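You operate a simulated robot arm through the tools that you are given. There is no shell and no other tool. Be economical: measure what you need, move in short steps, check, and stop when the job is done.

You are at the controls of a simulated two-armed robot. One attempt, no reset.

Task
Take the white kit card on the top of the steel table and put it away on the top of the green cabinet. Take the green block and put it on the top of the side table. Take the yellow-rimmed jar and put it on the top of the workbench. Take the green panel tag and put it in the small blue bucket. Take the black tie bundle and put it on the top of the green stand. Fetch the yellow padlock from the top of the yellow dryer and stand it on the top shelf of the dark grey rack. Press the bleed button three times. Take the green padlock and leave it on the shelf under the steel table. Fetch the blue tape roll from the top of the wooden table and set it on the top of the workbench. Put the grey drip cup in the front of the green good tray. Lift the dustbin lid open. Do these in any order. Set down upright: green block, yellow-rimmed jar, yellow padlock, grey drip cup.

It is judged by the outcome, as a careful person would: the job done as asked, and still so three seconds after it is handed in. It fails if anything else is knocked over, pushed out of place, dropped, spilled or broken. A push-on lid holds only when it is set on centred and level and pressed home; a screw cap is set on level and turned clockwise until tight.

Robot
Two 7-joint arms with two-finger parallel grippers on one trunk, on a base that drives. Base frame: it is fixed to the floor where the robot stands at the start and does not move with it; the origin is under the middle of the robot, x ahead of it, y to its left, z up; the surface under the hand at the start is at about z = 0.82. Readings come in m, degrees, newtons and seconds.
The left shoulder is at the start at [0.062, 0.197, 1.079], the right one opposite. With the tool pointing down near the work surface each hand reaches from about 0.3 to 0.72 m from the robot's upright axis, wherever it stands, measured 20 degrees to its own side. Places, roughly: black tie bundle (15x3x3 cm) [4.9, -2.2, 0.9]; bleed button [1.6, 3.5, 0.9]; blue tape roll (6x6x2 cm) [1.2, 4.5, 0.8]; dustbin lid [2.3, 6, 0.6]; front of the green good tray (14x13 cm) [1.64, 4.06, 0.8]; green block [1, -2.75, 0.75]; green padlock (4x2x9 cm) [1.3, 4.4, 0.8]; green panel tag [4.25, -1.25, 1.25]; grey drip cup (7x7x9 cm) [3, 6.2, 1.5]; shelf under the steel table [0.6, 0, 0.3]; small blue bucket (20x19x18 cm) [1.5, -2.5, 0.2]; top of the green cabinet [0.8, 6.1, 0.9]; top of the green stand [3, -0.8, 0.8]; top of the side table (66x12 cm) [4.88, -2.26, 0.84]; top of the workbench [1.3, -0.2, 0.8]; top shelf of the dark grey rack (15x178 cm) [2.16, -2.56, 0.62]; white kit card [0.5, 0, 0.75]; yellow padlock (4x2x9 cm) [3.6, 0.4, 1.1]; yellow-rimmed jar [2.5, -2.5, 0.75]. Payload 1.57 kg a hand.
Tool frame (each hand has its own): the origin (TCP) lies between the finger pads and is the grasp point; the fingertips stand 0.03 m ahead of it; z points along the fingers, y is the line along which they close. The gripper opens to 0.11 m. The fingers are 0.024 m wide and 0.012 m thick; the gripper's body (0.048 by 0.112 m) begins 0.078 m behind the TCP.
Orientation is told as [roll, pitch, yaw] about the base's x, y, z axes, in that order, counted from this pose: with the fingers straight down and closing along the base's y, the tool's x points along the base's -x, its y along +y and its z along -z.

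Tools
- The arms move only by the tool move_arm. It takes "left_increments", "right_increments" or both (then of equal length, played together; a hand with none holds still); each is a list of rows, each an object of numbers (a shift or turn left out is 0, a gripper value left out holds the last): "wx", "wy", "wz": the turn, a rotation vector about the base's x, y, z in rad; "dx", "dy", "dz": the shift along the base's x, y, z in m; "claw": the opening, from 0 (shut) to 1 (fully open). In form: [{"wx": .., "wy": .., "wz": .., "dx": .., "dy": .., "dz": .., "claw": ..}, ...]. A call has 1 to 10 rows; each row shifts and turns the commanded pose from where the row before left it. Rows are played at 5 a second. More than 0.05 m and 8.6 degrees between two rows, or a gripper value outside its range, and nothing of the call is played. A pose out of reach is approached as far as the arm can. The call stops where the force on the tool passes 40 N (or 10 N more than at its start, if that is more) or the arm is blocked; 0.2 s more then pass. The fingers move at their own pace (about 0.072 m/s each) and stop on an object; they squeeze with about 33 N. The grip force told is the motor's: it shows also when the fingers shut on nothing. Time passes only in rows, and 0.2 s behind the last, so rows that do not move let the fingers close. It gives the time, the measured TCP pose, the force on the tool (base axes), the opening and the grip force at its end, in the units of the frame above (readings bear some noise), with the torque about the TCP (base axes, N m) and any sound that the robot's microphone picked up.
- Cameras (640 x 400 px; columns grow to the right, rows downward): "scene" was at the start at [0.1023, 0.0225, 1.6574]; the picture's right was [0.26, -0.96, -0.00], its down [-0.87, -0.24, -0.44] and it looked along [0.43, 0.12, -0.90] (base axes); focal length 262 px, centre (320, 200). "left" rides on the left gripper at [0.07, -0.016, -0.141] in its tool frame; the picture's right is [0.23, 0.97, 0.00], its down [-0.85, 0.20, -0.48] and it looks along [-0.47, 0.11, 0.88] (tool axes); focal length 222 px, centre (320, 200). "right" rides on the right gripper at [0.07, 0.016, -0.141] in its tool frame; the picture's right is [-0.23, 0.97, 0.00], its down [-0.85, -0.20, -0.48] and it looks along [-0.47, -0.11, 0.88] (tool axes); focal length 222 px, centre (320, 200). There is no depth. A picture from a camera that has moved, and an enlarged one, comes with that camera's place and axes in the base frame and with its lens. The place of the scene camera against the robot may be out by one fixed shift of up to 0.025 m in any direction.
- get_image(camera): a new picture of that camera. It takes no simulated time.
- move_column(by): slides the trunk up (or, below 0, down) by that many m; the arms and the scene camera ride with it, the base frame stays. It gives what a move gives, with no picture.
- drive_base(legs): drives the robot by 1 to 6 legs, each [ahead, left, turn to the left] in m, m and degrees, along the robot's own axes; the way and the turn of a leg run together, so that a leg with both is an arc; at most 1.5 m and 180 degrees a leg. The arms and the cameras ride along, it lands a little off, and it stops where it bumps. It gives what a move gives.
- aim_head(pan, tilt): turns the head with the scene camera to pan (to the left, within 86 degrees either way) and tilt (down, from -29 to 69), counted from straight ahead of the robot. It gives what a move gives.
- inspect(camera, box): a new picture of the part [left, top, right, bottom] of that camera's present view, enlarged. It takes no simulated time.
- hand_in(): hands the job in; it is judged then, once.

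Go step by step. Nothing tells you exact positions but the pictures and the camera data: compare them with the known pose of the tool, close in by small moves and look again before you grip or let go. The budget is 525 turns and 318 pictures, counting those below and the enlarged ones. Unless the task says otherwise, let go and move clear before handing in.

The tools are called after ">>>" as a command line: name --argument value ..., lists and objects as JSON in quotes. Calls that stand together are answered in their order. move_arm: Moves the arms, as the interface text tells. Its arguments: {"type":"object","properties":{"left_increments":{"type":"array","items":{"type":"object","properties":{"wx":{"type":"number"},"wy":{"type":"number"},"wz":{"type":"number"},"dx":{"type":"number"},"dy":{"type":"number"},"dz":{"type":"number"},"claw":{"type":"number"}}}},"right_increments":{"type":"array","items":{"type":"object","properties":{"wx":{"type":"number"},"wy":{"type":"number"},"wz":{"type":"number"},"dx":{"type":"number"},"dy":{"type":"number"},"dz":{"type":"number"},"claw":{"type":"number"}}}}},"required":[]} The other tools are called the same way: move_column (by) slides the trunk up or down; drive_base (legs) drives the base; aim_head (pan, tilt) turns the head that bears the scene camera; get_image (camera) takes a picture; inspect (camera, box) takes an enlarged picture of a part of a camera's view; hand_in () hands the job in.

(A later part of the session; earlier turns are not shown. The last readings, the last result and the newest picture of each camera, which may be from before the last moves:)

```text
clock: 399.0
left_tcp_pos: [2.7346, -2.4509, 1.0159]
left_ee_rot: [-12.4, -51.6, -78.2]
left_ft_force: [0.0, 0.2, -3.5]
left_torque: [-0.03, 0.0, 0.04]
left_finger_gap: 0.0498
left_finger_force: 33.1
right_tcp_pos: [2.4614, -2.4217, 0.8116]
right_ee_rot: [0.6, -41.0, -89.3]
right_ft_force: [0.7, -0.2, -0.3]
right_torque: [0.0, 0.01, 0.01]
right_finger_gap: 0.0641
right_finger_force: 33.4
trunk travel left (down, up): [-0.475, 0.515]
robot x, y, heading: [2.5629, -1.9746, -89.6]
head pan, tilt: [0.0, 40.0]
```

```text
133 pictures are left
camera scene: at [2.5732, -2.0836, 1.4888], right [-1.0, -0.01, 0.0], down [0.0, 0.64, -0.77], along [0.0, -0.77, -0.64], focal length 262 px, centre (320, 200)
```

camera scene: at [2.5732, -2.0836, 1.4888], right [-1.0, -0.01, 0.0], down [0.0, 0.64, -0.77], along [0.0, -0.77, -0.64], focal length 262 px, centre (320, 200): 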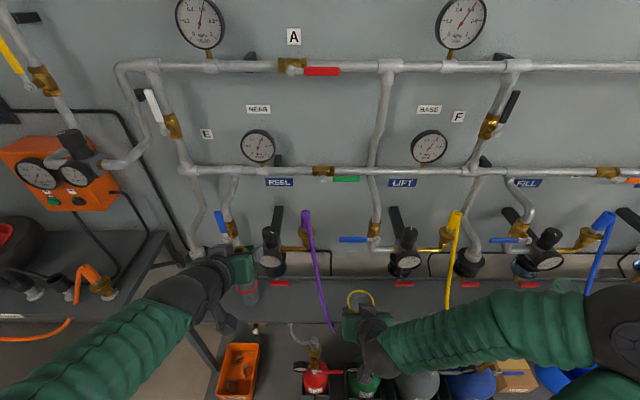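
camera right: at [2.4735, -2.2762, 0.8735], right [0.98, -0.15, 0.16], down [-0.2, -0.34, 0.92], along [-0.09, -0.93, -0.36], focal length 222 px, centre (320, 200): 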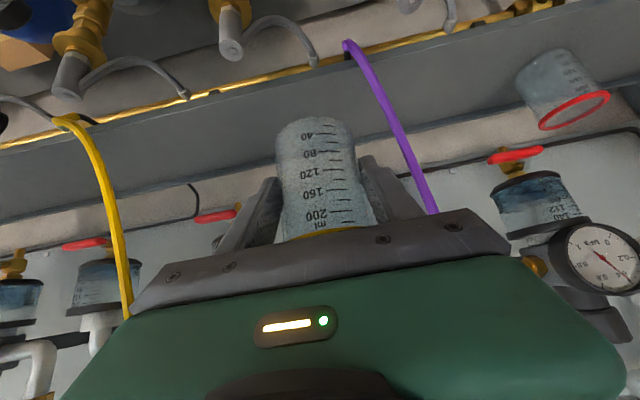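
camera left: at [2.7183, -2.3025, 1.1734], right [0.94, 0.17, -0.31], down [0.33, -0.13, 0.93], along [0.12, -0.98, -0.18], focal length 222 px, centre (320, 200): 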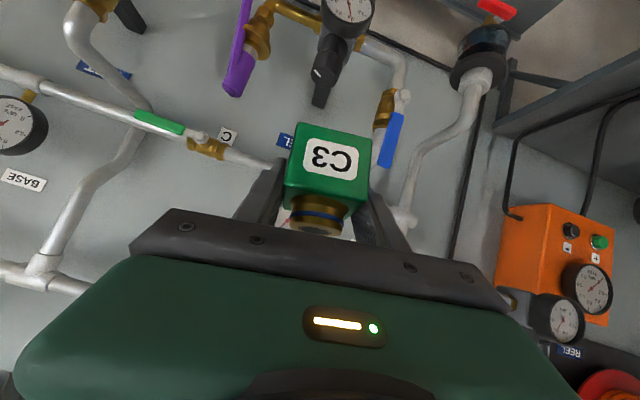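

The jar is level in hand. I'll back off, raise the trunk, turn around and drive to the workbench's south end.

>>> drive_base --legs '[[-0.3, 0, 0]]'

>>> move_column --by 0.22

>>> drive_base --legs '[[0, 0, 90], [0, 0, 90], [0, 1.4, 0]]'

>>> get_image --camera "scene"

```text
clock: 401.0
left_tcp_pos: [2.7328, -2.1624, 1.0137]
left_ee_rot: [-12.4, -51.5, -78.1]
left_ft_force: [1.0, 1.1, -2.5]
left_torque: [-0.03, -0.01, 0.0]
left_finger_gap: 0.0498
left_finger_force: 32.9
right_tcp_pos: [2.4609, -2.1336, 0.8118]
right_ee_rot: [0.6, -41.0, -89.2]
right_ft_force: [-0.2, 0.0, -0.8]
right_torque: [-0.01, 0.0, -0.02]
right_finger_gap: 0.064
right_finger_force: 33.4
trunk travel left (down, up): [-0.475, 0.515]
robot x, y, heading: [2.5612, -1.6843, -89.7]
head pan, tilt: [0.0, 40.0]
```

```text
clock: 403.4
left_tcp_pos: [2.7338, -2.1635, 1.2347]
left_ee_rot: [-12.4, -51.6, -78.3]
left_ft_force: [0.1, 0.0, -3.2]
left_torque: [-0.03, -0.03, 0.0]
left_finger_gap: 0.0497
left_finger_force: 32.7
right_tcp_pos: [2.4608, -2.1344, 1.0319]
right_ee_rot: [0.8, -41.0, -89.2]
right_ft_force: [-0.6, -0.1, -0.3]
right_torque: [0.0, 0.02, -0.02]
right_finger_gap: 0.0637
right_finger_force: 33.2
trunk travel left (down, up): [-0.695, 0.295]
robot x, y, heading: [2.561, -1.6865, -90.0]
head pan, tilt: [0.0, 40.0]
```

```text
clock: 417.9
left_tcp_pos: [1.0254, -1.1637, 1.234]
left_ee_rot: [-12.3, -51.5, 98.6]
left_ft_force: [0.4, -0.4, -3.0]
left_torque: [0.0, 0.03, 0.05]
left_finger_gap: 0.0499
left_finger_force: 32.4
right_tcp_pos: [1.2953, -1.2055, 1.0312]
right_ee_rot: [0.9, -41.0, 87.6]
right_ft_force: [-0.2, 0.4, -0.4]
right_torque: [0.0, 0.04, 0.02]
right_finger_gap: 0.0628
right_finger_force: 32.6
trunk travel left (down, up): [-0.695, 0.295]
robot x, y, heading: [1.1715, -1.6516, 87.5]
head pan, tilt: [0.0, 40.0]
```

```text
132 pictures are left
camera scene: at [1.1866, -1.525, 1.7087], right [1.0, -0.05, 0.0], down [-0.03, -0.64, -0.77], along [0.04, 0.76, -0.64], focal length 262 px, centre (320, 200)
```

scene: 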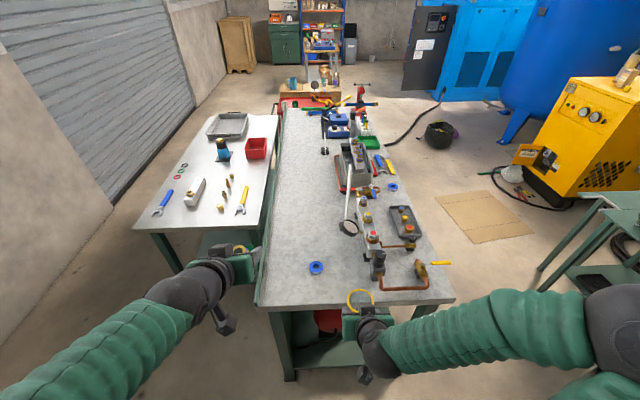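

>>> drive_base --legs '[[0.2, 0.05, 1.5]]'

>>> move_arm --right_increments '[{"dy": 0.035, "dz": -0.01}, {"dy": 0.035, "dz": -0.01}, {"dy": 0.035, "dz": -0.01}, {"dy": 0.035, "dz": -0.01}, {"dy": 0.03, "dz": -0.01}]'

>>> get_image --camera "scene"

>>> get_image --camera "right"

```text
clock: 419.5
left_tcp_pos: [0.968, -0.9707, 1.2354]
left_ee_rot: [-12.4, -51.8, 100.1]
left_ft_force: [0.2, 0.3, -2.6]
left_torque: [0.0, 0.04, 0.02]
left_finger_gap: 0.0499
left_finger_force: 32.5
right_tcp_pos: [1.2392, -1.0065, 1.0333]
right_ee_rot: [0.8, -41.1, 89.2]
right_ft_force: [0.7, -0.6, -0.2]
right_torque: [-0.01, 0.02, 0.01]
right_finger_gap: 0.0629
right_finger_force: 32.6
trunk travel left (down, up): [-0.695, 0.295]
robot x, y, heading: [1.1253, -1.4485, 88.8]
head pan, tilt: [0.0, 40.0]
```

```text
clock: 420.7
left_tcp_pos: [0.9653, -0.9679, 1.2342]
left_ee_rot: [-12.5, -51.5, 100.3]
left_ft_force: [0.2, -0.5, -2.5]
left_torque: [0.02, -0.02, -0.01]
left_finger_gap: 0.0493
left_finger_force: 32.8
right_tcp_pos: [1.2388, -0.832, 0.9813]
right_ee_rot: [0.5, -41.0, 89.4]
right_ft_force: [0.7, 0.3, -0.5]
right_torque: [-0.04, 0.02, 0.01]
right_finger_gap: 0.0628
right_finger_force: 33.3
trunk travel left (down, up): [-0.695, 0.295]
robot x, y, heading: [1.1248, -1.4503, 88.9]
head pan, tilt: [0.0, 40.0]
```

```text
131 pictures are left
camera scene: at [1.1366, -1.3231, 1.7086], right [1.0, -0.02, 0.0], down [-0.01, -0.64, -0.76], along [0.01, 0.76, -0.65], focal length 262 px, centre (320, 200)
```

scene: 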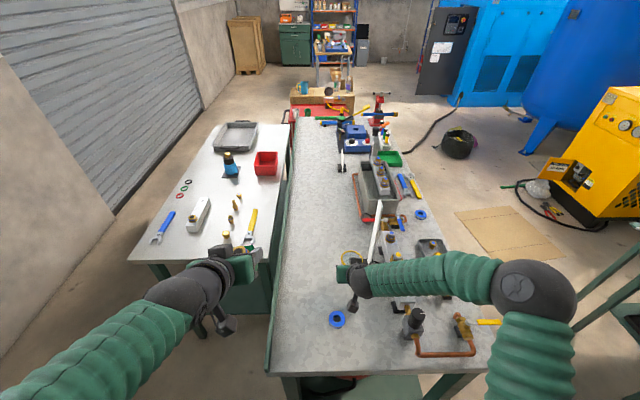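

```text
130 pictures are left
camera right: at [1.2207, -0.9769, 1.0422], right [-0.97, 0.18, 0.16], down [0.21, 0.33, 0.92], along [0.11, 0.93, -0.36], focal length 222 px, centre (320, 200)
```

right: 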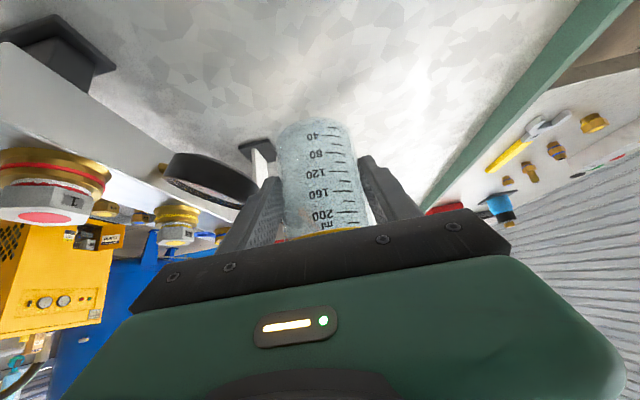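

The spot (1.24, -0.83) is clear. I'll lower gradually.

>>> move_arm --right_increments '[{"dz": -0.035}, {"dz": -0.035}, {"dz": -0.012}, {}]'

>>> get_image --camera "right"

>>> inspect --camera "scene" --box '[290, 210, 450, 350]'

```text
clock: 421.7
left_tcp_pos: [0.9647, -0.9722, 1.2357]
left_ee_rot: [-12.5, -51.8, 100.4]
left_ft_force: [1.1, -0.5, -2.3]
left_torque: [0.01, -0.01, 0.02]
left_finger_gap: 0.0497
left_finger_force: 32.6
right_tcp_pos: [1.2375, -0.8341, 0.9041]
right_ee_rot: [0.5, -41.4, 89.4]
right_ft_force: [0.3, 2.7, 21.0]
right_torque: [0.95, -0.18, 0.11]
right_finger_gap: 0.0628
right_finger_force: 33.1
trunk travel left (down, up): [-0.695, 0.295]
robot x, y, heading: [1.1238, -1.4488, 89.0]
head pan, tilt: [0.0, 40.0]
```

```text
129 pictures are left
camera right: at [1.2203, -0.9785, 0.9642], right [-0.97, 0.18, 0.16], down [0.21, 0.32, 0.92], along [0.11, 0.93, -0.35], focal length 222 px, centre (320, 200)
```

right: 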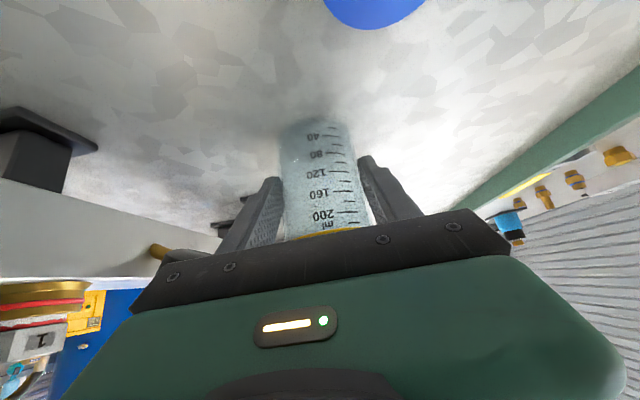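

```text
2.86 times, centred on (370, 280) of scene
camera zoom: at [1.1359, -1.3299, 1.7096], right [1.0, -0.02, 0.0], down [-0.01, -0.64, -0.77], along [0.02, 0.77, -0.64], focal length 748 px, centre (177, -29)
```

zoom: 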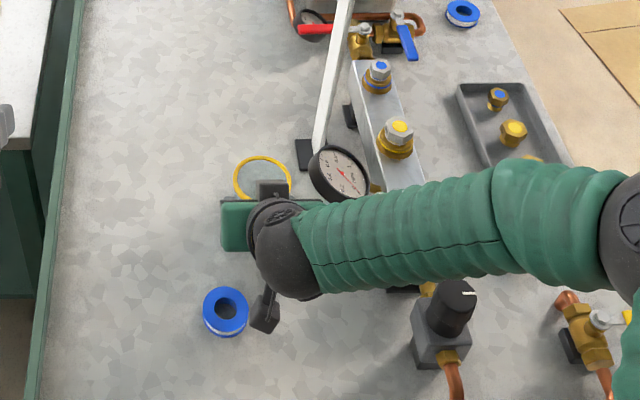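

It touches at z≈0.904 with its far edge first. I'll ease up, tip it back slightly, and retest.

>>> move_arm --right_increments '[{"dz": 0.012}, {"wx": 0.035}, {"dz": -0.006}, {"dz": -0.004}, {}]'

```text
clock: 422.9
left_tcp_pos: [0.9647, -0.9698, 1.2353]
left_ee_rot: [-12.4, -51.7, 100.4]
left_ft_force: [-0.2, 0.8, -2.5]
left_torque: [0.03, -0.01, -0.01]
left_finger_gap: 0.0498
left_finger_force: 33.2
right_tcp_pos: [1.2377, -0.8346, 0.9038]
right_ee_rot: [0.6, -43.3, 89.3]
right_ft_force: [0.7, 1.8, 14.0]
right_torque: [-0.08, -0.1, 0.04]
right_finger_gap: 0.0624
right_finger_force: 33.0
trunk travel left (down, up): [-0.695, 0.295]
robot x, y, heading: [1.1219, -1.4474, 88.9]
head pan, tilt: [0.0, 40.0]
```

Contact is now nearly central. I'll open gently and withdraw along the finger axis.

>>> move_arm --right_increments '[{"dz": 0.001}, {"claw": 0.68}, {"claw": 0.85}, {}, {"dy": -0.01, "dz": 0.01}, {"dy": -0.012, "dz": 0.013}, {"dy": -0.014, "dz": 0.015}, {"dy": -0.014, "dz": 0.015}, {"dy": -0.02, "dz": 0.02}, {"dy": -0.02, "dz": 0.02}]'

>>> get_image --camera "right"

>>> inspect --camera "scene" --box '[290, 210, 450, 350]'

```text
clock: 425.1
left_tcp_pos: [0.966, -0.9699, 1.2346]
left_ee_rot: [-12.3, -51.7, 100.3]
left_ft_force: [0.4, 0.5, -3.1]
left_torque: [0.01, -0.02, 0.01]
left_finger_gap: 0.05
left_finger_force: 33.2
right_tcp_pos: [1.2371, -0.9271, 0.9957]
right_ee_rot: [0.7, -43.0, 89.1]
right_ft_force: [0.2, -0.3, 0.3]
right_torque: [-0.01, -0.03, -0.01]
right_finger_gap: 0.0934
right_finger_force: 0.1
trunk travel left (down, up): [-0.695, 0.295]
robot x, y, heading: [1.1246, -1.445, 89.1]
head pan, tilt: [0.0, 40.0]
```

```text
127 pictures are left
camera right: at [1.2193, -1.0741, 1.0513], right [-0.97, 0.17, 0.16], down [0.21, 0.3, 0.93], along [0.11, 0.94, -0.32], focal length 222 px, centre (320, 200)
```

right: 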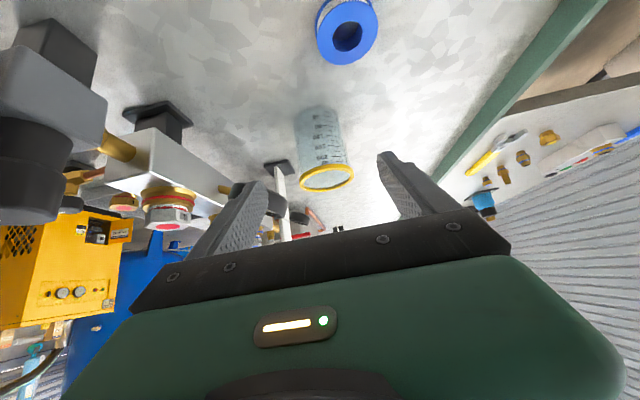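

```text
2.86 times, centred on (370, 280) of scene
camera zoom: at [1.137, -1.3266, 1.7088], right [1.0, -0.02, 0.0], down [-0.01, -0.64, -0.77], along [0.01, 0.77, -0.64], focal length 748 px, centre (177, -29)
```

zoom: 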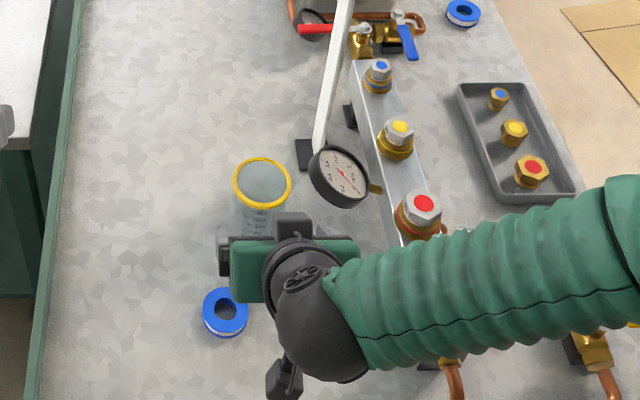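

The jar stands on the workbench. I'll lift the right hand away, un-tilt it, back off, and head east toward the side table.

>>> move_arm --right_increments '[{"dz": 0.03, "dy": -0.03}, {"dz": 0.03, "dy": -0.03}, {"wx": -0.15, "dz": 0.02}, {"wx": -0.15}, {"wx": -0.15}, {"wx": -0.15}, {"wx": -0.14}]'

>>> drive_base --legs '[[-0.28, 0, 0], [0, 0, -89], [1.2, 0, 0], [1.2, 0, 0]]'

>>> aim_head --pan 0 --tilt 25

>>> get_image --camera "scene"

```text
clock: 426.7
left_tcp_pos: [0.9648, -0.967, 1.2335]
left_ee_rot: [-12.5, -51.5, 100.2]
left_ft_force: [0.8, 0.3, -4.2]
left_torque: [0.0, -0.01, 0.0]
left_finger_gap: 0.05
left_finger_force: 33.1
right_tcp_pos: [1.2378, -0.9807, 1.0752]
right_ee_rot: [0.2, -0.4, 89.4]
right_ft_force: [0.3, 0.5, -0.5]
right_torque: [0.01, 0.01, 0.04]
right_finger_gap: 0.0936
right_finger_force: 0.0
trunk travel left (down, up): [-0.695, 0.295]
robot x, y, heading: [1.1219, -1.4506, 88.9]
head pan, tilt: [0.0, 40.0]
```

```text
clock: 444.1
left_tcp_pos: [4.045, -1.5205, 1.2338]
left_ee_rot: [-12.4, -51.6, 12.6]
left_ft_force: [-0.5, -0.6, -2.6]
left_torque: [0.01, -0.02, -0.02]
left_finger_gap: 0.0497
left_finger_force: 32.7
right_tcp_pos: [4.0419, -1.793, 1.0765]
right_ee_rot: [0.2, -0.6, 1.8]
right_ft_force: [-0.3, -0.1, -0.2]
right_torque: [-0.03, 0.02, 0.01]
right_finger_gap: 0.0935
right_finger_force: 0.0
trunk travel left (down, up): [-0.695, 0.295]
robot x, y, heading: [3.5725, -1.6992, 1.3]
head pan, tilt: [0.0, 40.0]
```

```text
clock: 444.9
left_tcp_pos: [4.0453, -1.5199, 1.2335]
left_ee_rot: [-12.4, -51.6, 12.5]
left_ft_force: [-0.3, 0.3, -2.9]
left_torque: [0.02, -0.03, -0.05]
left_finger_gap: 0.05
left_finger_force: 33.6
right_tcp_pos: [4.042, -1.7932, 1.0761]
right_ee_rot: [0.2, -0.6, 1.8]
right_ft_force: [-0.7, 1.0, 0.0]
right_torque: [-0.03, -0.01, -0.02]
right_finger_gap: 0.0935
right_finger_force: 0.1
trunk travel left (down, up): [-0.695, 0.295]
robot x, y, heading: [3.5713, -1.699, 0.9]
head pan, tilt: [0.0, 25.0]
```

```text
125 pictures are left
camera scene: at [3.7072, -1.6897, 1.7319], right [0.02, -1.0, 0.0], down [-0.43, -0.01, -0.91], along [0.9, 0.02, -0.43], focal length 262 px, centre (320, 200)
```

scene: 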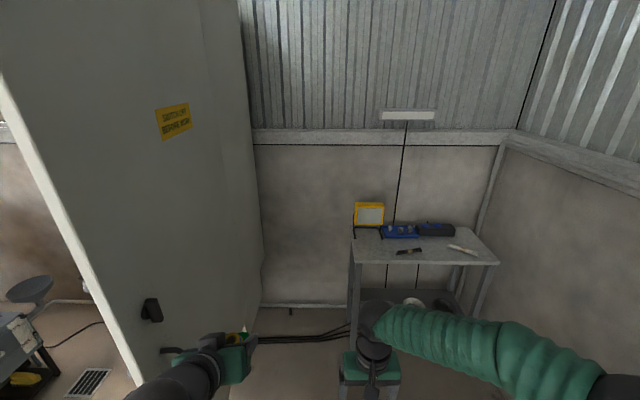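

>>> inspect --camera "scene" --box '[330, 190, 510, 310]'

>>> aim_head --pan 50 --tilt 20

>>> get_image --camera "scene"

```text
3.33 times, centred on (420, 250) of scene
camera zoom: at [3.7072, -1.6897, 1.7319], right [0.02, -1.0, 0.0], down [-0.43, -0.01, -0.91], along [0.9, 0.02, -0.43], focal length 872 px, centre (-13, 33)
```

zoom: 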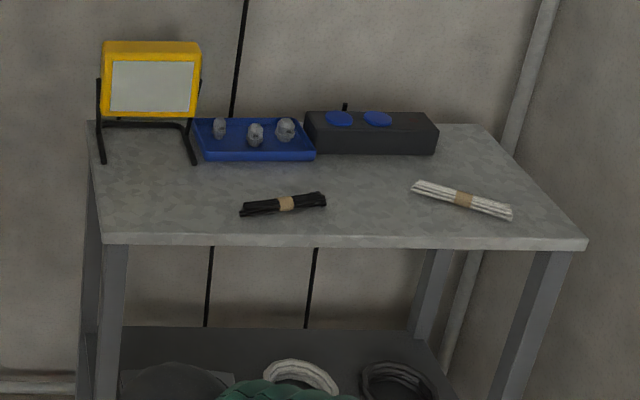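

```text
clock: 446.0
left_tcp_pos: [4.0465, -1.5207, 1.2333]
left_ee_rot: [-12.4, -51.6, 12.6]
left_ft_force: [-0.5, 0.4, -2.9]
left_torque: [-0.01, 0.0, -0.01]
left_finger_gap: 0.0499
left_finger_force: 33.1
right_tcp_pos: [4.0418, -1.7932, 1.077]
right_ee_rot: [0.1, -0.5, 1.8]
right_ft_force: [0.5, 0.4, -0.4]
right_torque: [-0.03, -0.03, 0.0]
right_finger_gap: 0.0935
right_finger_force: 0.1
trunk travel left (down, up): [-0.695, 0.295]
robot x, y, heading: [3.5687, -1.7004, 1.3]
head pan, tilt: [50.0, 20.0]
```

```text
123 pictures are left
camera scene: at [3.6732, -1.619, 1.7401], right [0.78, -0.63, 0.0], down [-0.22, -0.27, -0.94], along [0.59, 0.73, -0.34], focal length 262 px, centre (320, 200)
```

scene: 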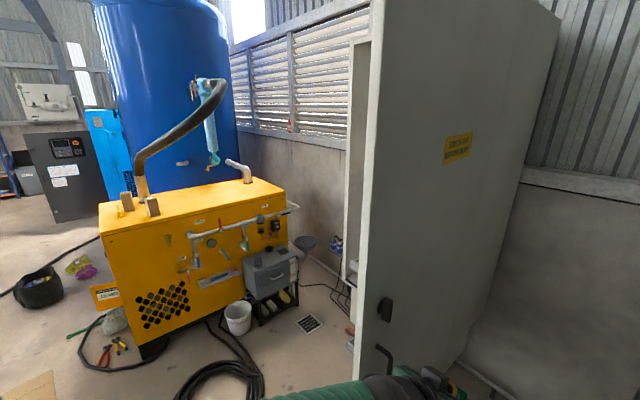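

The side table is ahead: the black tie bundle lies at about (4.90, -2.155), and a free strip is beside it. First I'll straighten the left hand so the block is upright again, and drive up to the table.

>>> move_arm --left_increments '[{"wx": 0.058, "wy": 0.095, "dx": -0.02, "dz": -0.02}, {"wx": 0.058, "wy": 0.095, "dx": -0.02, "dz": -0.02}, {"dx": -0.02, "dz": -0.02}]'

>>> drive_base --legs '[[0.66, -0.41, -1.3]]'

>>> aim_head --pan 0 --tilt 45

>>> get_image --camera "scene"

>>> get_image --camera "right"

```text
clock: 446.8
left_tcp_pos: [4.0035, -1.5184, 1.1783]
left_ee_rot: [-0.5, -41.7, 3.9]
left_ft_force: [-1.2, -0.2, -2.5]
left_torque: [-0.01, -0.02, 0.02]
left_finger_gap: 0.0497
left_finger_force: 33.3
left hand out of reach, approached as far as the arm can: row 1, 3
right_tcp_pos: [4.0416, -1.7931, 1.0779]
right_ee_rot: [0.2, -0.7, 1.9]
right_ft_force: [0.5, 0.8, -0.2]
right_torque: [-0.02, 0.02, 0.01]
right_finger_gap: 0.0935
right_finger_force: 0.0
trunk travel left (down, up): [-0.695, 0.295]
robot x, y, heading: [3.5698, -1.7015, 1.4]
head pan, tilt: [50.0, 20.0]
```

```text
clock: 451.1
left_tcp_pos: [4.6763, -1.9238, 1.1769]
left_ee_rot: [-0.6, -41.8, 3.7]
left_ft_force: [-1.1, 0.3, -2.9]
left_torque: [-0.02, -0.03, 0.0]
left_finger_gap: 0.0499
left_finger_force: 33.3
right_tcp_pos: [4.7136, -2.1997, 1.0761]
right_ee_rot: [0.1, -0.7, 1.5]
right_ft_force: [0.1, 0.1, 0.3]
right_torque: [0.01, 0.01, 0.02]
right_finger_gap: 0.0932
right_finger_force: 0.1
trunk travel left (down, up): [-0.695, 0.295]
robot x, y, heading: [4.2435, -2.103, 0.7]
head pan, tilt: [50.0, 20.0]
```

```text
clock: 452.2
left_tcp_pos: [4.6776, -1.9242, 1.178]
left_ee_rot: [-0.5, -41.9, 3.4]
left_ft_force: [-0.1, -0.7, -3.5]
left_torque: [-0.02, -0.04, 0.05]
left_finger_gap: 0.0499
left_finger_force: 32.7
right_tcp_pos: [4.7124, -2.2004, 1.0768]
right_ee_rot: [0.2, -0.6, 1.4]
right_ft_force: [0.6, 0.7, 0.1]
right_torque: [0.02, -0.01, -0.02]
right_finger_gap: 0.0937
right_finger_force: 0.2
trunk travel left (down, up): [-0.695, 0.295]
robot x, y, heading: [4.2459, -2.0998, 0.7]
head pan, tilt: [0.0, 45.0]
```

```text
122 pictures are left
camera scene: at [4.3677, -2.0949, 1.7015], right [0.01, -1.0, 0.0], down [-0.71, -0.01, -0.71], along [0.71, 0.01, -0.71], focal length 262 px, centre (320, 200)
```

scene: 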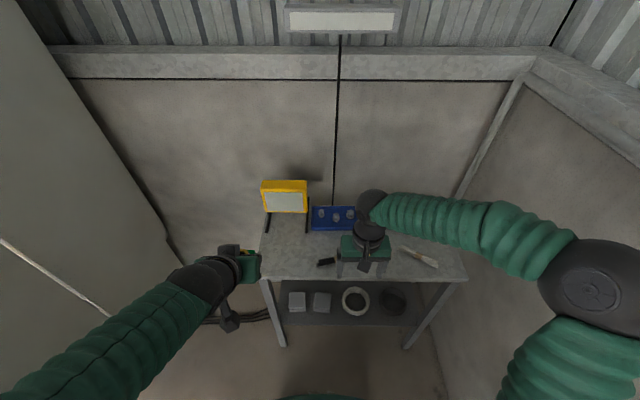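

```text
121 pictures are left
camera right: at [4.6401, -2.1863, 1.2178], right [0.2, 0.98, 0.01], down [0.85, -0.18, 0.49], along [0.48, -0.09, -0.87], focal length 222 px, centre (320, 200)
```

right: 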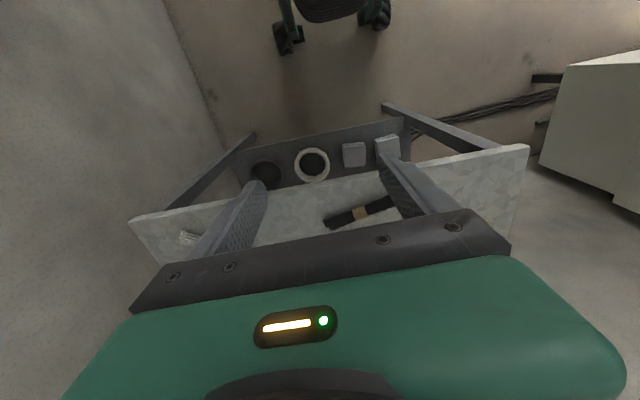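

The tie bundle is at (4.88, -2.154), lying along y. I'll turn the right hand 90° so it closes across it and move above.

>>> move_arm --right_increments '[{"wz": 0.149, "dx": 0.012, "dy": 0.005}, {"wz": 0.149, "dx": 0.012, "dy": 0.005}, {"wz": 0.149, "dx": 0.012, "dy": 0.005}, {"wz": 0.149, "dx": 0.012, "dy": 0.005}, {"wz": 0.149, "dx": 0.012, "dy": 0.005}, {"wz": 0.149, "dx": 0.012, "dy": 0.005}, {"wz": 0.149, "dx": 0.012, "dy": 0.005}, {"wz": 0.149, "dx": 0.012, "dy": 0.005}, {"wz": 0.149, "dx": 0.012, "dy": 0.005}, {"wz": 0.149, "dx": 0.012, "dy": 0.005}]'

>>> move_arm --right_increments '[{"wz": 0.08, "dx": 0.02, "dz": -0.03}, {"dx": 0.02, "dz": -0.04, "claw": 0.7}]'

>>> get_image --camera "right"

>>> get_image --camera "scene"

```text
clock: 454.4
left_tcp_pos: [4.6779, -1.9239, 1.1772]
left_ee_rot: [-0.6, -41.8, 3.6]
left_ft_force: [0.0, -0.5, -3.2]
left_torque: [0.0, 0.0, 0.0]
left_finger_gap: 0.0496
left_finger_force: 32.8
right_tcp_pos: [4.8326, -2.1495, 1.078]
right_ee_rot: [0.3, -0.8, 86.9]
right_ft_force: [-0.1, 0.4, -0.1]
right_torque: [0.0, -0.04, -0.02]
right_finger_gap: 0.0938
right_finger_force: 0.1
trunk travel left (down, up): [-0.695, 0.295]
robot x, y, heading: [4.2457, -2.1011, 0.7]
head pan, tilt: [0.0, 45.0]
```

```text
clock: 455.0
left_tcp_pos: [4.6789, -1.924, 1.1771]
left_ee_rot: [-0.7, -41.8, 3.6]
left_ft_force: [0.2, 0.5, -2.8]
left_torque: [0.0, 0.0, 0.0]
left_finger_gap: 0.0499
left_finger_force: 32.9
right_tcp_pos: [4.8736, -2.1492, 1.0047]
right_ee_rot: [0.2, -0.7, 91.4]
right_ft_force: [0.4, 0.8, -0.1]
right_torque: [0.0, 0.01, -0.05]
right_finger_gap: 0.077
right_finger_force: 0.0
trunk travel left (down, up): [-0.695, 0.295]
robot x, y, heading: [4.2424, -2.1072, 1.1]
head pan, tilt: [0.0, 45.0]
```

```text
120 pictures are left
camera right: at [4.8591, -2.2199, 1.1453], right [-0.98, 0.2, 0.01], down [0.18, 0.85, 0.49], along [0.09, 0.48, -0.87], focal length 222 px, centre (320, 200)
```

right: 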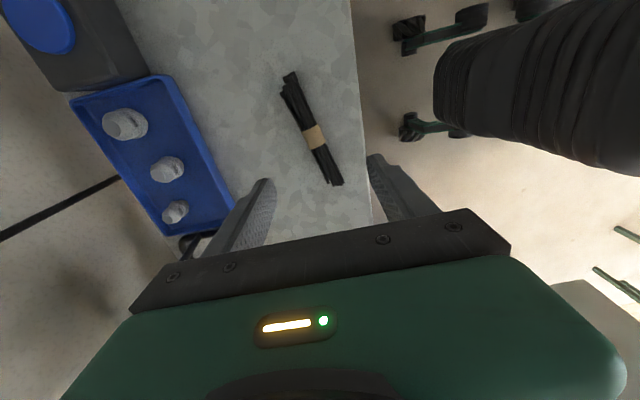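

```text
119 pictures are left
camera scene: at [4.3726, -2.094, 1.7011], right [0.01, -1.0, 0.0], down [-0.71, -0.01, -0.7], along [0.7, 0.01, -0.71], focal length 262 px, centre (320, 200)
```

scene: 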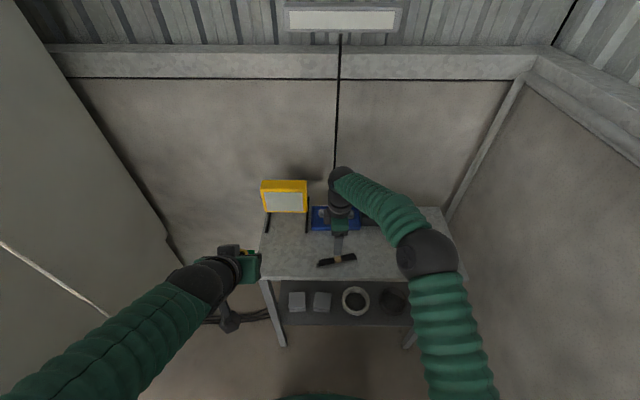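

>>> move_arm --right_increments '[{"wz": 0.115, "dx": 0.004, "dy": -0.005, "dz": -0.03}, {"wz": 0.11, "dz": -0.03}, {"dz": -0.035}, {"dz": -0.015}, {"dz": -0.01}]'

>>> get_image --camera "right"

```text
clock: 456.2
left_tcp_pos: [4.6787, -1.9256, 1.1773]
left_ee_rot: [-0.6, -41.8, 3.6]
left_ft_force: [-0.1, 0.3, -2.3]
left_torque: [0.02, -0.01, -0.01]
left_finger_gap: 0.0498
left_finger_force: 33.2
right_tcp_pos: [4.8784, -2.153, 0.8868]
right_ee_rot: [0.3, -0.7, 104.2]
right_ft_force: [0.9, 0.4, -0.5]
right_torque: [0.02, 0.0, -0.04]
right_finger_gap: 0.0769
right_finger_force: 0.0
trunk travel left (down, up): [-0.695, 0.295]
robot x, y, heading: [4.2436, -2.1046, 0.8]
head pan, tilt: [0.0, 45.0]
```

```text
118 pictures are left
camera right: at [4.8791, -2.2262, 1.0281], right [-1.0, -0.02, 0.01], down [-0.01, 0.87, 0.49], along [-0.02, 0.49, -0.87], focal length 222 px, centre (320, 200)
```

right: 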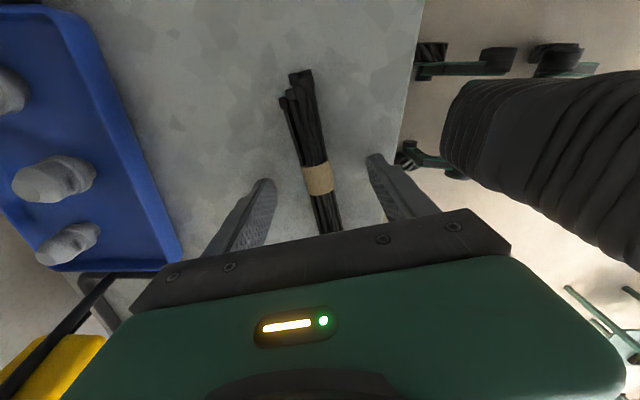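

>>> move_arm --right_increments '[{"dz": -0.005}, {"dz": -0.005}, {"claw": 0.2}, {"claw": 0.0}, {}, {}]'

>>> move_arm --right_increments '[{"dz": 0.02}, {"dz": 0.04}, {"dz": 0.045}, {"dz": 0.045}]'

>>> get_image --camera "right"

```text
clock: 457.6
left_tcp_pos: [4.6739, -1.9236, 1.1789]
left_ee_rot: [-0.7, -41.9, 3.6]
left_ft_force: [-0.7, -0.6, -2.6]
left_torque: [0.01, -0.06, 0.02]
left_finger_gap: 0.0498
left_finger_force: 33.3
right_tcp_pos: [4.8757, -2.1545, 0.8802]
right_ee_rot: [-0.1, -0.6, 104.2]
right_ft_force: [1.6, -0.8, 28.1]
right_torque: [-0.34, 0.02, -0.03]
right_finger_gap: 0.0229
right_finger_force: 32.8
trunk travel left (down, up): [-0.695, 0.295]
robot x, y, heading: [4.2412, -2.1052, 1.0]
head pan, tilt: [0.0, 45.0]
```

```text
clock: 458.6
left_tcp_pos: [4.6774, -1.9235, 1.1776]
left_ee_rot: [-0.6, -41.8, 3.5]
left_ft_force: [0.7, 0.1, -3.6]
left_torque: [0.03, -0.03, -0.01]
left_finger_gap: 0.0499
left_finger_force: 32.6
right_tcp_pos: [4.8754, -2.1569, 1.0264]
right_ee_rot: [0.3, -0.7, 104.3]
right_ft_force: [-0.5, 0.4, -0.1]
right_torque: [0.01, -0.01, -0.03]
right_finger_gap: 0.0228
right_finger_force: 32.5
trunk travel left (down, up): [-0.695, 0.295]
robot x, y, heading: [4.2438, -2.1003, 0.8]
head pan, tilt: [0.0, 45.0]
```

```text
117 pictures are left
camera right: at [4.8779, -2.2291, 1.1675], right [-1.0, -0.02, 0.01], down [-0.01, 0.87, 0.49], along [-0.02, 0.49, -0.87], focal length 222 px, centre (320, 200)
```

right: 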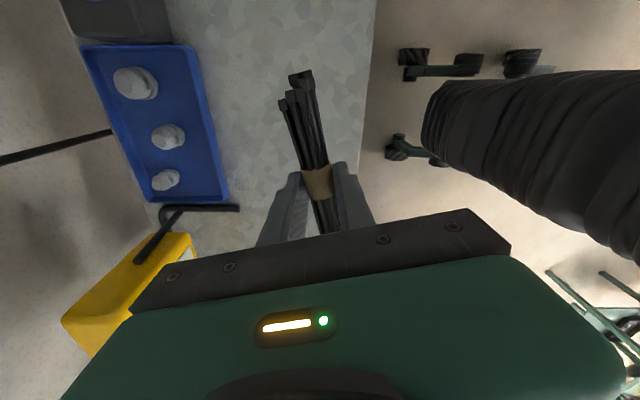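

The tie bundle is held. I'll draw the right hand back, then bring the block over the free strip at about (4.87, -2.06).

>>> move_arm --right_increments '[{"dz": 0.04, "dx": -0.02}, {"dx": -0.035, "dy": -0.03}, {"dx": -0.035, "dy": -0.03}, {"dx": -0.035, "dy": -0.03}, {"dx": -0.035, "dy": -0.03}]'

>>> move_arm --left_increments '[{"dx": 0.035, "dy": -0.03}, {"dx": 0.035, "dy": -0.03}, {"dx": 0.035, "dy": -0.03}, {"dx": 0.035, "dy": -0.03, "dz": -0.02}, {"dx": 0.03, "dz": -0.04}, {"dz": -0.045}, {"dz": -0.045}]'

>>> get_image --camera "left"

>>> get_image --camera "scene"

```text
clock: 459.8
left_tcp_pos: [4.675, -1.9248, 1.178]
left_ee_rot: [-0.5, -41.8, 3.4]
left_ft_force: [-0.3, -1.0, -3.4]
left_torque: [0.03, -0.01, -0.02]
left_finger_gap: 0.0496
left_finger_force: 33.2
right_tcp_pos: [4.7145, -2.2762, 1.0668]
right_ee_rot: [0.1, -0.8, 104.2]
right_ft_force: [0.4, 0.5, -0.4]
right_torque: [0.01, -0.04, 0.02]
right_finger_gap: 0.0229
right_finger_force: 32.7
trunk travel left (down, up): [-0.695, 0.295]
robot x, y, heading: [4.2454, -2.1023, 1.1]
head pan, tilt: [0.0, 45.0]
```

```text
refused: row 4 steps farther than a row can; nothing moved
```

```text
116 pictures are left
camera left: at [4.5298, -1.9498, 1.2369], right [-0.22, 0.96, -0.16], down [0.3, 0.22, 0.93], along [0.93, 0.16, -0.34], focal length 222 px, centre (320, 200)
```

left: 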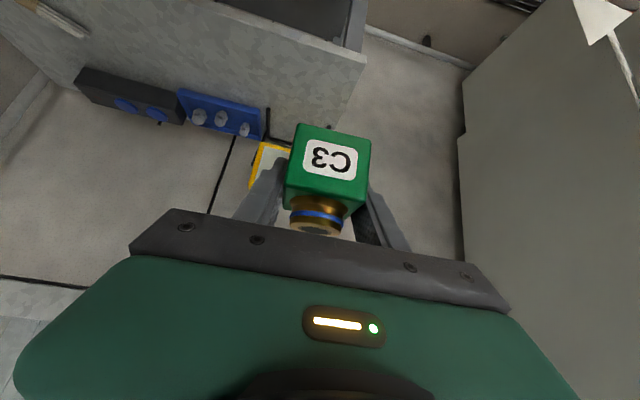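

```text
115 pictures are left
camera scene: at [4.3645, -2.0959, 1.7017], right [0.01, -1.0, 0.0], down [-0.71, -0.01, -0.71], along [0.71, 0.01, -0.71], focal length 262 px, centre (320, 200)
```

scene: 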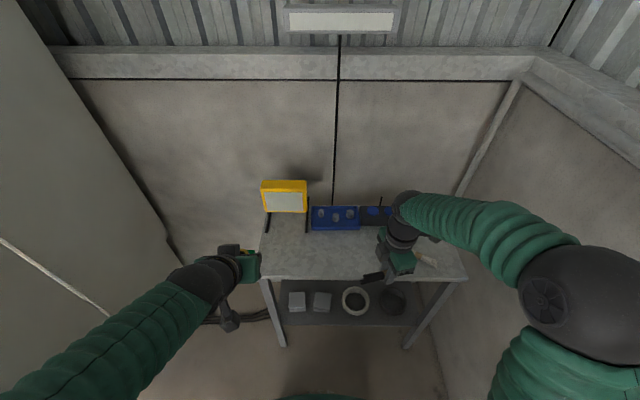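

>>> move_arm --left_increments '[{"dx": 0.035, "dy": -0.03}, {"dx": 0.035, "dy": -0.03}, {"dx": 0.035, "dy": -0.03}, {"dx": 0.035, "dy": -0.03}, {"dx": 0.03, "dz": -0.035}, {"dx": 0.015, "dz": -0.045}, {"dz": -0.045}]'

>>> get_image --camera "left"

>>> get_image --camera "scene"

```text
clock: 461.4
left_tcp_pos: [4.87, -2.0436, 1.0577]
left_ee_rot: [-0.8, -42.2, 4.2]
left_ft_force: [0.4, -0.5, -3.7]
left_torque: [-0.03, -0.06, 0.03]
left_finger_gap: 0.0499
left_finger_force: 33.1
right_tcp_pos: [4.7176, -2.2781, 1.0662]
right_ee_rot: [0.3, -0.9, 104.2]
right_ft_force: [-0.8, -0.4, -0.1]
right_torque: [0.01, 0.03, 0.03]
right_finger_gap: 0.0228
right_finger_force: 33.1
trunk travel left (down, up): [-0.695, 0.295]
robot x, y, heading: [4.2425, -2.1039, 0.9]
head pan, tilt: [0.0, 45.0]
```

```text
114 pictures are left
camera left: at [4.725, -2.0691, 1.1152], right [-0.23, 0.96, -0.16], down [0.3, 0.23, 0.93], along [0.93, 0.16, -0.34], focal length 222 px, centre (320, 200)
```

left: 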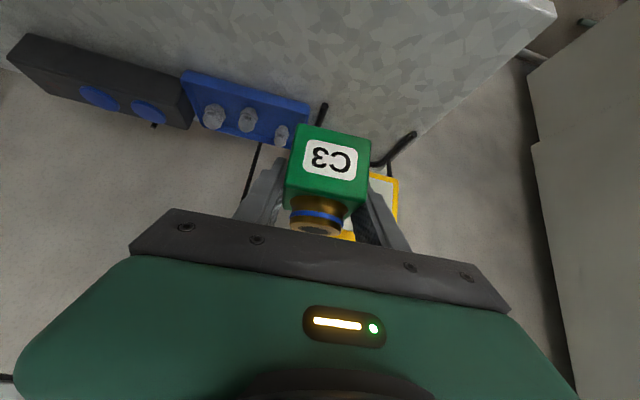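

```text
113 pictures are left
camera scene: at [4.3706, -2.0985, 1.7015], right [0.01, -1.0, 0.0], down [-0.71, -0.01, -0.7], along [0.7, 0.01, -0.71], focal length 262 px, centre (320, 200)
```

scene: 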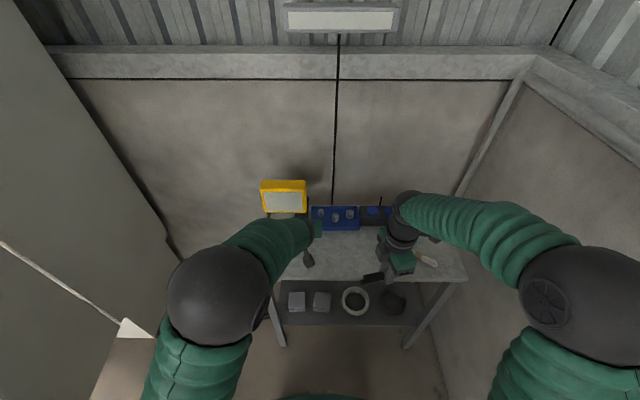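

>>> move_arm --left_increments '[{"dz": -0.04}, {"dz": -0.04}, {"dz": -0.035}, {"dz": -0.012}, {"dz": -0.01}]'

>>> get_image --camera "left"

```text
clock: 461.9
left_tcp_pos: [4.9083, -1.9166, 1.1322]
left_ee_rot: [-19.1, -49.0, 31.4]
left_ft_force: [-0.5, -0.3, -2.7]
left_torque: [0.01, 0.01, -0.02]
left_finger_gap: 0.0499
left_finger_force: 33.2
right_tcp_pos: [4.7154, -2.2696, 1.0693]
right_ee_rot: [0.3, -0.5, 104.2]
right_ft_force: [-0.3, 0.5, 0.6]
right_torque: [-0.01, -0.01, -0.02]
right_finger_gap: 0.0229
right_finger_force: 32.7
trunk travel left (down, up): [-0.695, 0.295]
robot x, y, heading: [4.2433, -2.1047, 0.9]
head pan, tilt: [0.0, 45.0]
stopped in row 2 (left hand): the arm was blocked; the commanded pose is now the measured one
```

```text
112 pictures are left
camera left: at [4.765, -1.9686, 1.1705], right [-0.4, 0.83, -0.38], down [0.05, 0.44, 0.9], along [0.91, 0.34, -0.21], focal length 222 px, centre (320, 200)
```

left: 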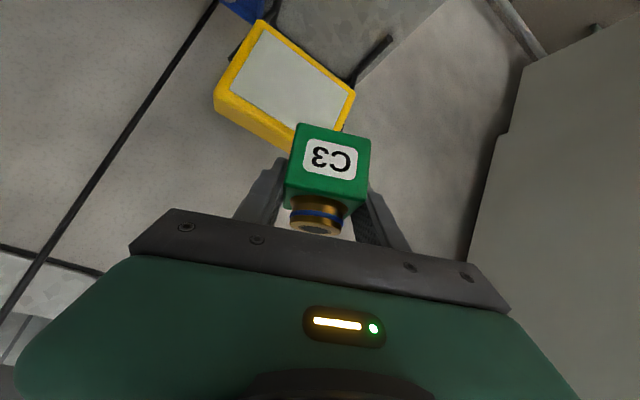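

The left arm reached a joint limit and swung aside. I'll retract it, bring it to a neutral pose to reset its elbow, and approach again.

>>> move_arm --left_increments '[{"dz": 0.02, "dx": -0.03}, {"dx": -0.045}, {"dx": -0.045}, {"dx": -0.045}, {"dx": -0.045}, {"dx": -0.03}]'

>>> get_image --camera "scene"

```text
clock: 463.3
left_tcp_pos: [4.6984, -1.941, 1.1458]
left_ee_rot: [-22.0, -43.3, 32.2]
left_ft_force: [-0.1, -0.7, -2.8]
left_torque: [0.01, 0.01, 0.0]
left_finger_gap: 0.0497
left_finger_force: 32.9
left hand out of reach, approached as far as the arm can: row 5, 6
right_tcp_pos: [4.7154, -2.2733, 1.0682]
right_ee_rot: [0.2, -0.7, 104.2]
right_ft_force: [0.5, 0.6, -0.5]
right_torque: [0.02, -0.01, -0.02]
right_finger_gap: 0.0226
right_finger_force: 33.4
trunk travel left (down, up): [-0.695, 0.295]
robot x, y, heading: [4.2447, -2.1054, 1.0]
head pan, tilt: [0.0, 45.0]
```

```text
111 pictures are left
camera scene: at [4.3686, -2.0946, 1.7023], right [0.01, -1.0, 0.0], down [-0.71, -0.01, -0.71], along [0.71, 0.01, -0.71], focal length 262 px, centre (320, 200)
```

scene: 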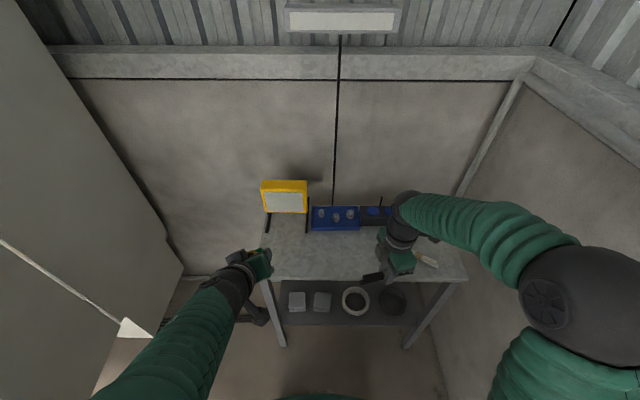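

>>> move_arm --left_increments '[{"wx": 0.02, "wy": 0.137, "wz": -0.054}, {"wx": 0.02, "wy": 0.137, "wz": -0.054}, {"wx": 0.02, "wy": 0.137, "wz": -0.054}, {"wx": 0.02, "wy": 0.137, "wz": -0.054}, {"wx": 0.02, "wy": 0.137, "wz": -0.054}, {"wx": 0.02, "wy": 0.137, "wz": -0.054}]'

>>> get_image --camera "scene"

```text
clock: 463.9
left_tcp_pos: [4.6683, -2.0702, 1.1398]
left_ee_rot: [-26.5, -27.9, 11.7]
left_ft_force: [0.1, -0.4, -2.6]
left_torque: [0.0, -0.01, -0.03]
left_finger_gap: 0.0499
left_finger_force: 32.9
left hand out of reach, approached as far as the arm can: row 1
right_tcp_pos: [4.715, -2.2773, 1.0676]
right_ee_rot: [0.1, -0.8, 104.1]
right_ft_force: [0.4, -0.3, -0.1]
right_torque: [0.02, -0.02, -0.04]
right_finger_gap: 0.0229
right_finger_force: 32.8
trunk travel left (down, up): [-0.695, 0.295]
robot x, y, heading: [4.2467, -2.1023, 0.7]
head pan, tilt: [0.0, 45.0]
stopped in row 3 (left hand): the arm was blocked; the commanded pose is now the measured one
```

```text
110 pictures are left
camera scene: at [4.3688, -2.1003, 1.7014], right [0.01, -1.0, 0.0], down [-0.71, -0.01, -0.71], along [0.71, 0.01, -0.71], focal length 262 px, centre (320, 200)
```

scene: 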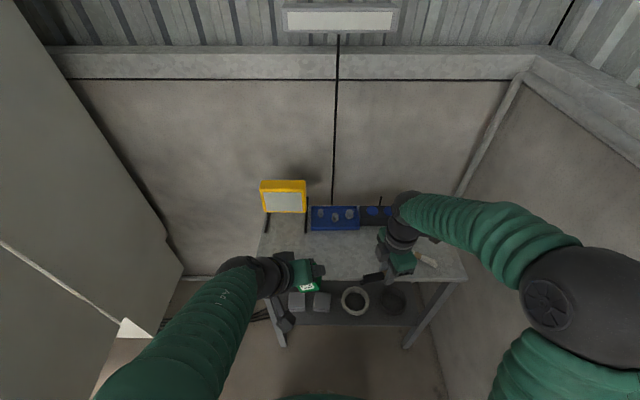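

>>> move_arm --left_increments '[{"dy": 0.04, "dz": 0.02, "dx": -0.02}, {"dy": 0.04, "dz": 0.02, "dx": -0.02}, {"dy": 0.04, "dz": 0.02}, {"dy": 0.03, "dz": 0.02}]'

>>> get_image --camera "scene"

```text
clock: 464.4
left_tcp_pos: [4.6027, -2.1041, 1.153]
left_ee_rot: [-40.7, -17.6, 4.5]
left_ft_force: [-0.4, -0.2, -2.8]
left_torque: [0.02, -0.02, 0.01]
left_finger_gap: 0.0495
left_finger_force: 32.9
right_tcp_pos: [4.7122, -2.2727, 1.0685]
right_ee_rot: [0.1, -0.6, 104.2]
right_ft_force: [-0.4, -0.5, 0.3]
right_torque: [-0.02, -0.01, 0.03]
right_finger_gap: 0.0229
right_finger_force: 33.2
trunk travel left (down, up): [-0.695, 0.295]
robot x, y, heading: [4.2444, -2.1041, 0.7]
head pan, tilt: [0.0, 45.0]
stopped in row 2 (left hand): the arm was blocked; the commanded pose is now the measured one
```

```text
109 pictures are left
camera scene: at [4.3657, -2.0929, 1.7012], right [0.01, -1.0, 0.0], down [-0.71, -0.01, -0.71], along [0.71, 0.01, -0.71], focal length 262 px, centre (320, 200)
```

scene: 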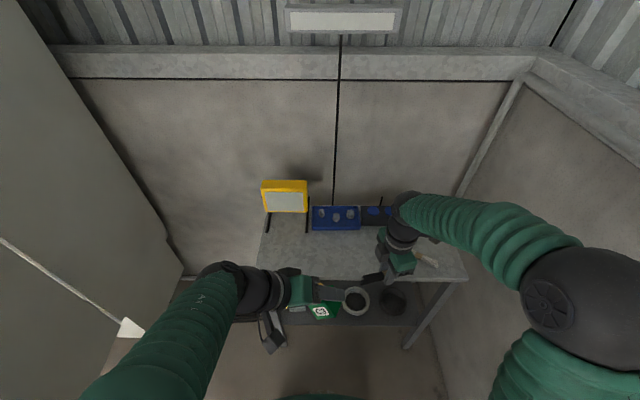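

>>> move_arm --left_increments '[{"wx": 0.1, "dx": 0.02, "dz": 0.02}, {"wx": 0.1, "dx": 0.02, "dz": 0.02}, {"wx": 0.1, "dx": 0.02, "dz": 0.02}]'

>>> get_image --camera "scene"

```text
clock: 464.9
left_tcp_pos: [4.5866, -2.1709, 1.1946]
left_ee_rot: [-46.4, -11.9, -5.1]
left_ft_force: [-0.5, -0.4, -2.7]
left_torque: [0.0, -0.02, 0.01]
left_finger_gap: 0.0496
left_finger_force: 33.4
right_tcp_pos: [4.7134, -2.2784, 1.0681]
right_ee_rot: [0.0, -0.8, 104.2]
right_ft_force: [-0.4, 0.3, -0.6]
right_torque: [0.01, -0.01, -0.02]
right_finger_gap: 0.0231
right_finger_force: 32.8
trunk travel left (down, up): [-0.695, 0.295]
robot x, y, heading: [4.2435, -2.1055, 1.0]
head pan, tilt: [0.0, 45.0]
stopped in row 2 (left hand): the arm was blocked; the commanded pose is now the measured one
```

```text
108 pictures are left
camera scene: at [4.3687, -2.1007, 1.7008], right [0.01, -1.0, 0.0], down [-0.71, -0.01, -0.71], along [0.71, 0.01, -0.71], focal length 262 px, centre (320, 200)
```

scene: 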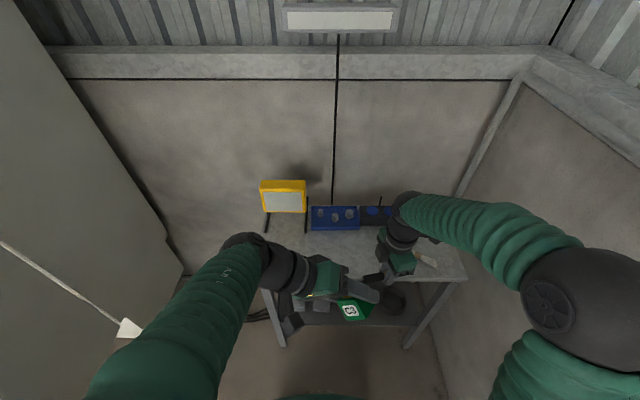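

I'll move the right hand clear and try turning the left hand back with much slower steps.

>>> move_arm --right_increments '[{"dy": -0.03, "dx": -0.02}, {"dy": -0.03, "dx": -0.02}, {"dy": -0.03, "dx": -0.02}]'

>>> move_arm --left_increments '[{"wx": 0.03}, {"wx": 0.03}, {"wx": 0.03}, {"wx": 0.03}, {"wx": 0.03}, {"wx": 0.03}]'

```text
clock: 465.7
left_tcp_pos: [4.5866, -2.1686, 1.1967]
left_ee_rot: [-46.4, -12.0, -5.1]
left_ft_force: [-0.3, 0.3, -2.3]
left_torque: [0.02, 0.0, 0.01]
left_finger_gap: 0.05
left_finger_force: 33.7
right_tcp_pos: [4.6494, -2.3681, 1.0677]
right_ee_rot: [0.0, -0.9, 104.3]
right_ft_force: [-0.7, 0.1, -0.3]
right_torque: [0.0, 0.0, -0.03]
right_finger_gap: 0.0228
right_finger_force: 32.4
trunk travel left (down, up): [-0.695, 0.295]
robot x, y, heading: [4.2459, -2.105, 0.9]
head pan, tilt: [0.0, 45.0]
```

```text
clock: 466.4
left_tcp_pos: [4.5812, -2.1725, 1.2158]
left_ee_rot: [-51.8, -8.0, -5.7]
left_ft_force: [0.4, 0.9, -3.6]
left_torque: [0.0, -0.05, 0.03]
left_finger_gap: 0.0499
left_finger_force: 33.3
right_tcp_pos: [4.6506, -2.3659, 1.0687]
right_ee_rot: [0.0, -0.7, 104.2]
right_ft_force: [-0.8, 0.4, -0.5]
right_torque: [0.01, -0.02, 0.01]
right_finger_gap: 0.0228
right_finger_force: 33.0
trunk travel left (down, up): [-0.695, 0.295]
robot x, y, heading: [4.2442, -2.1047, 0.8]
head pan, tilt: [0.0, 45.0]
stopped in row 3 (left hand): the arm was blocked; the commanded pose is now the measured one
```

>>> aim_head --pan 25 --tilt 65

>>> get_image --camera "scene"

```text
clock: 467.3
left_tcp_pos: [4.5821, -2.172, 1.2163]
left_ee_rot: [-52.0, -8.0, -5.5]
left_ft_force: [0.6, 0.1, -2.6]
left_torque: [0.01, -0.05, -0.03]
left_finger_gap: 0.0496
left_finger_force: 33.0
right_tcp_pos: [4.651, -2.3674, 1.068]
right_ee_rot: [0.1, -0.8, 104.2]
right_ft_force: [-0.6, -0.2, -0.1]
right_torque: [-0.01, 0.02, 0.01]
right_finger_gap: 0.0231
right_finger_force: 32.5
trunk travel left (down, up): [-0.695, 0.295]
robot x, y, heading: [4.2463, -2.1029, 0.7]
head pan, tilt: [25.0, 65.0]
```

```text
107 pictures are left
camera scene: at [4.3412, -2.0714, 1.6762], right [0.43, -0.9, 0.0], down [-0.82, -0.39, -0.42], along [0.38, 0.18, -0.91], focal length 262 px, centre (320, 200)
```

scene: 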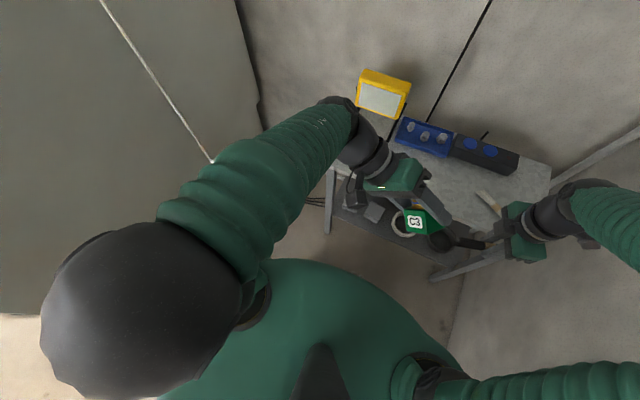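

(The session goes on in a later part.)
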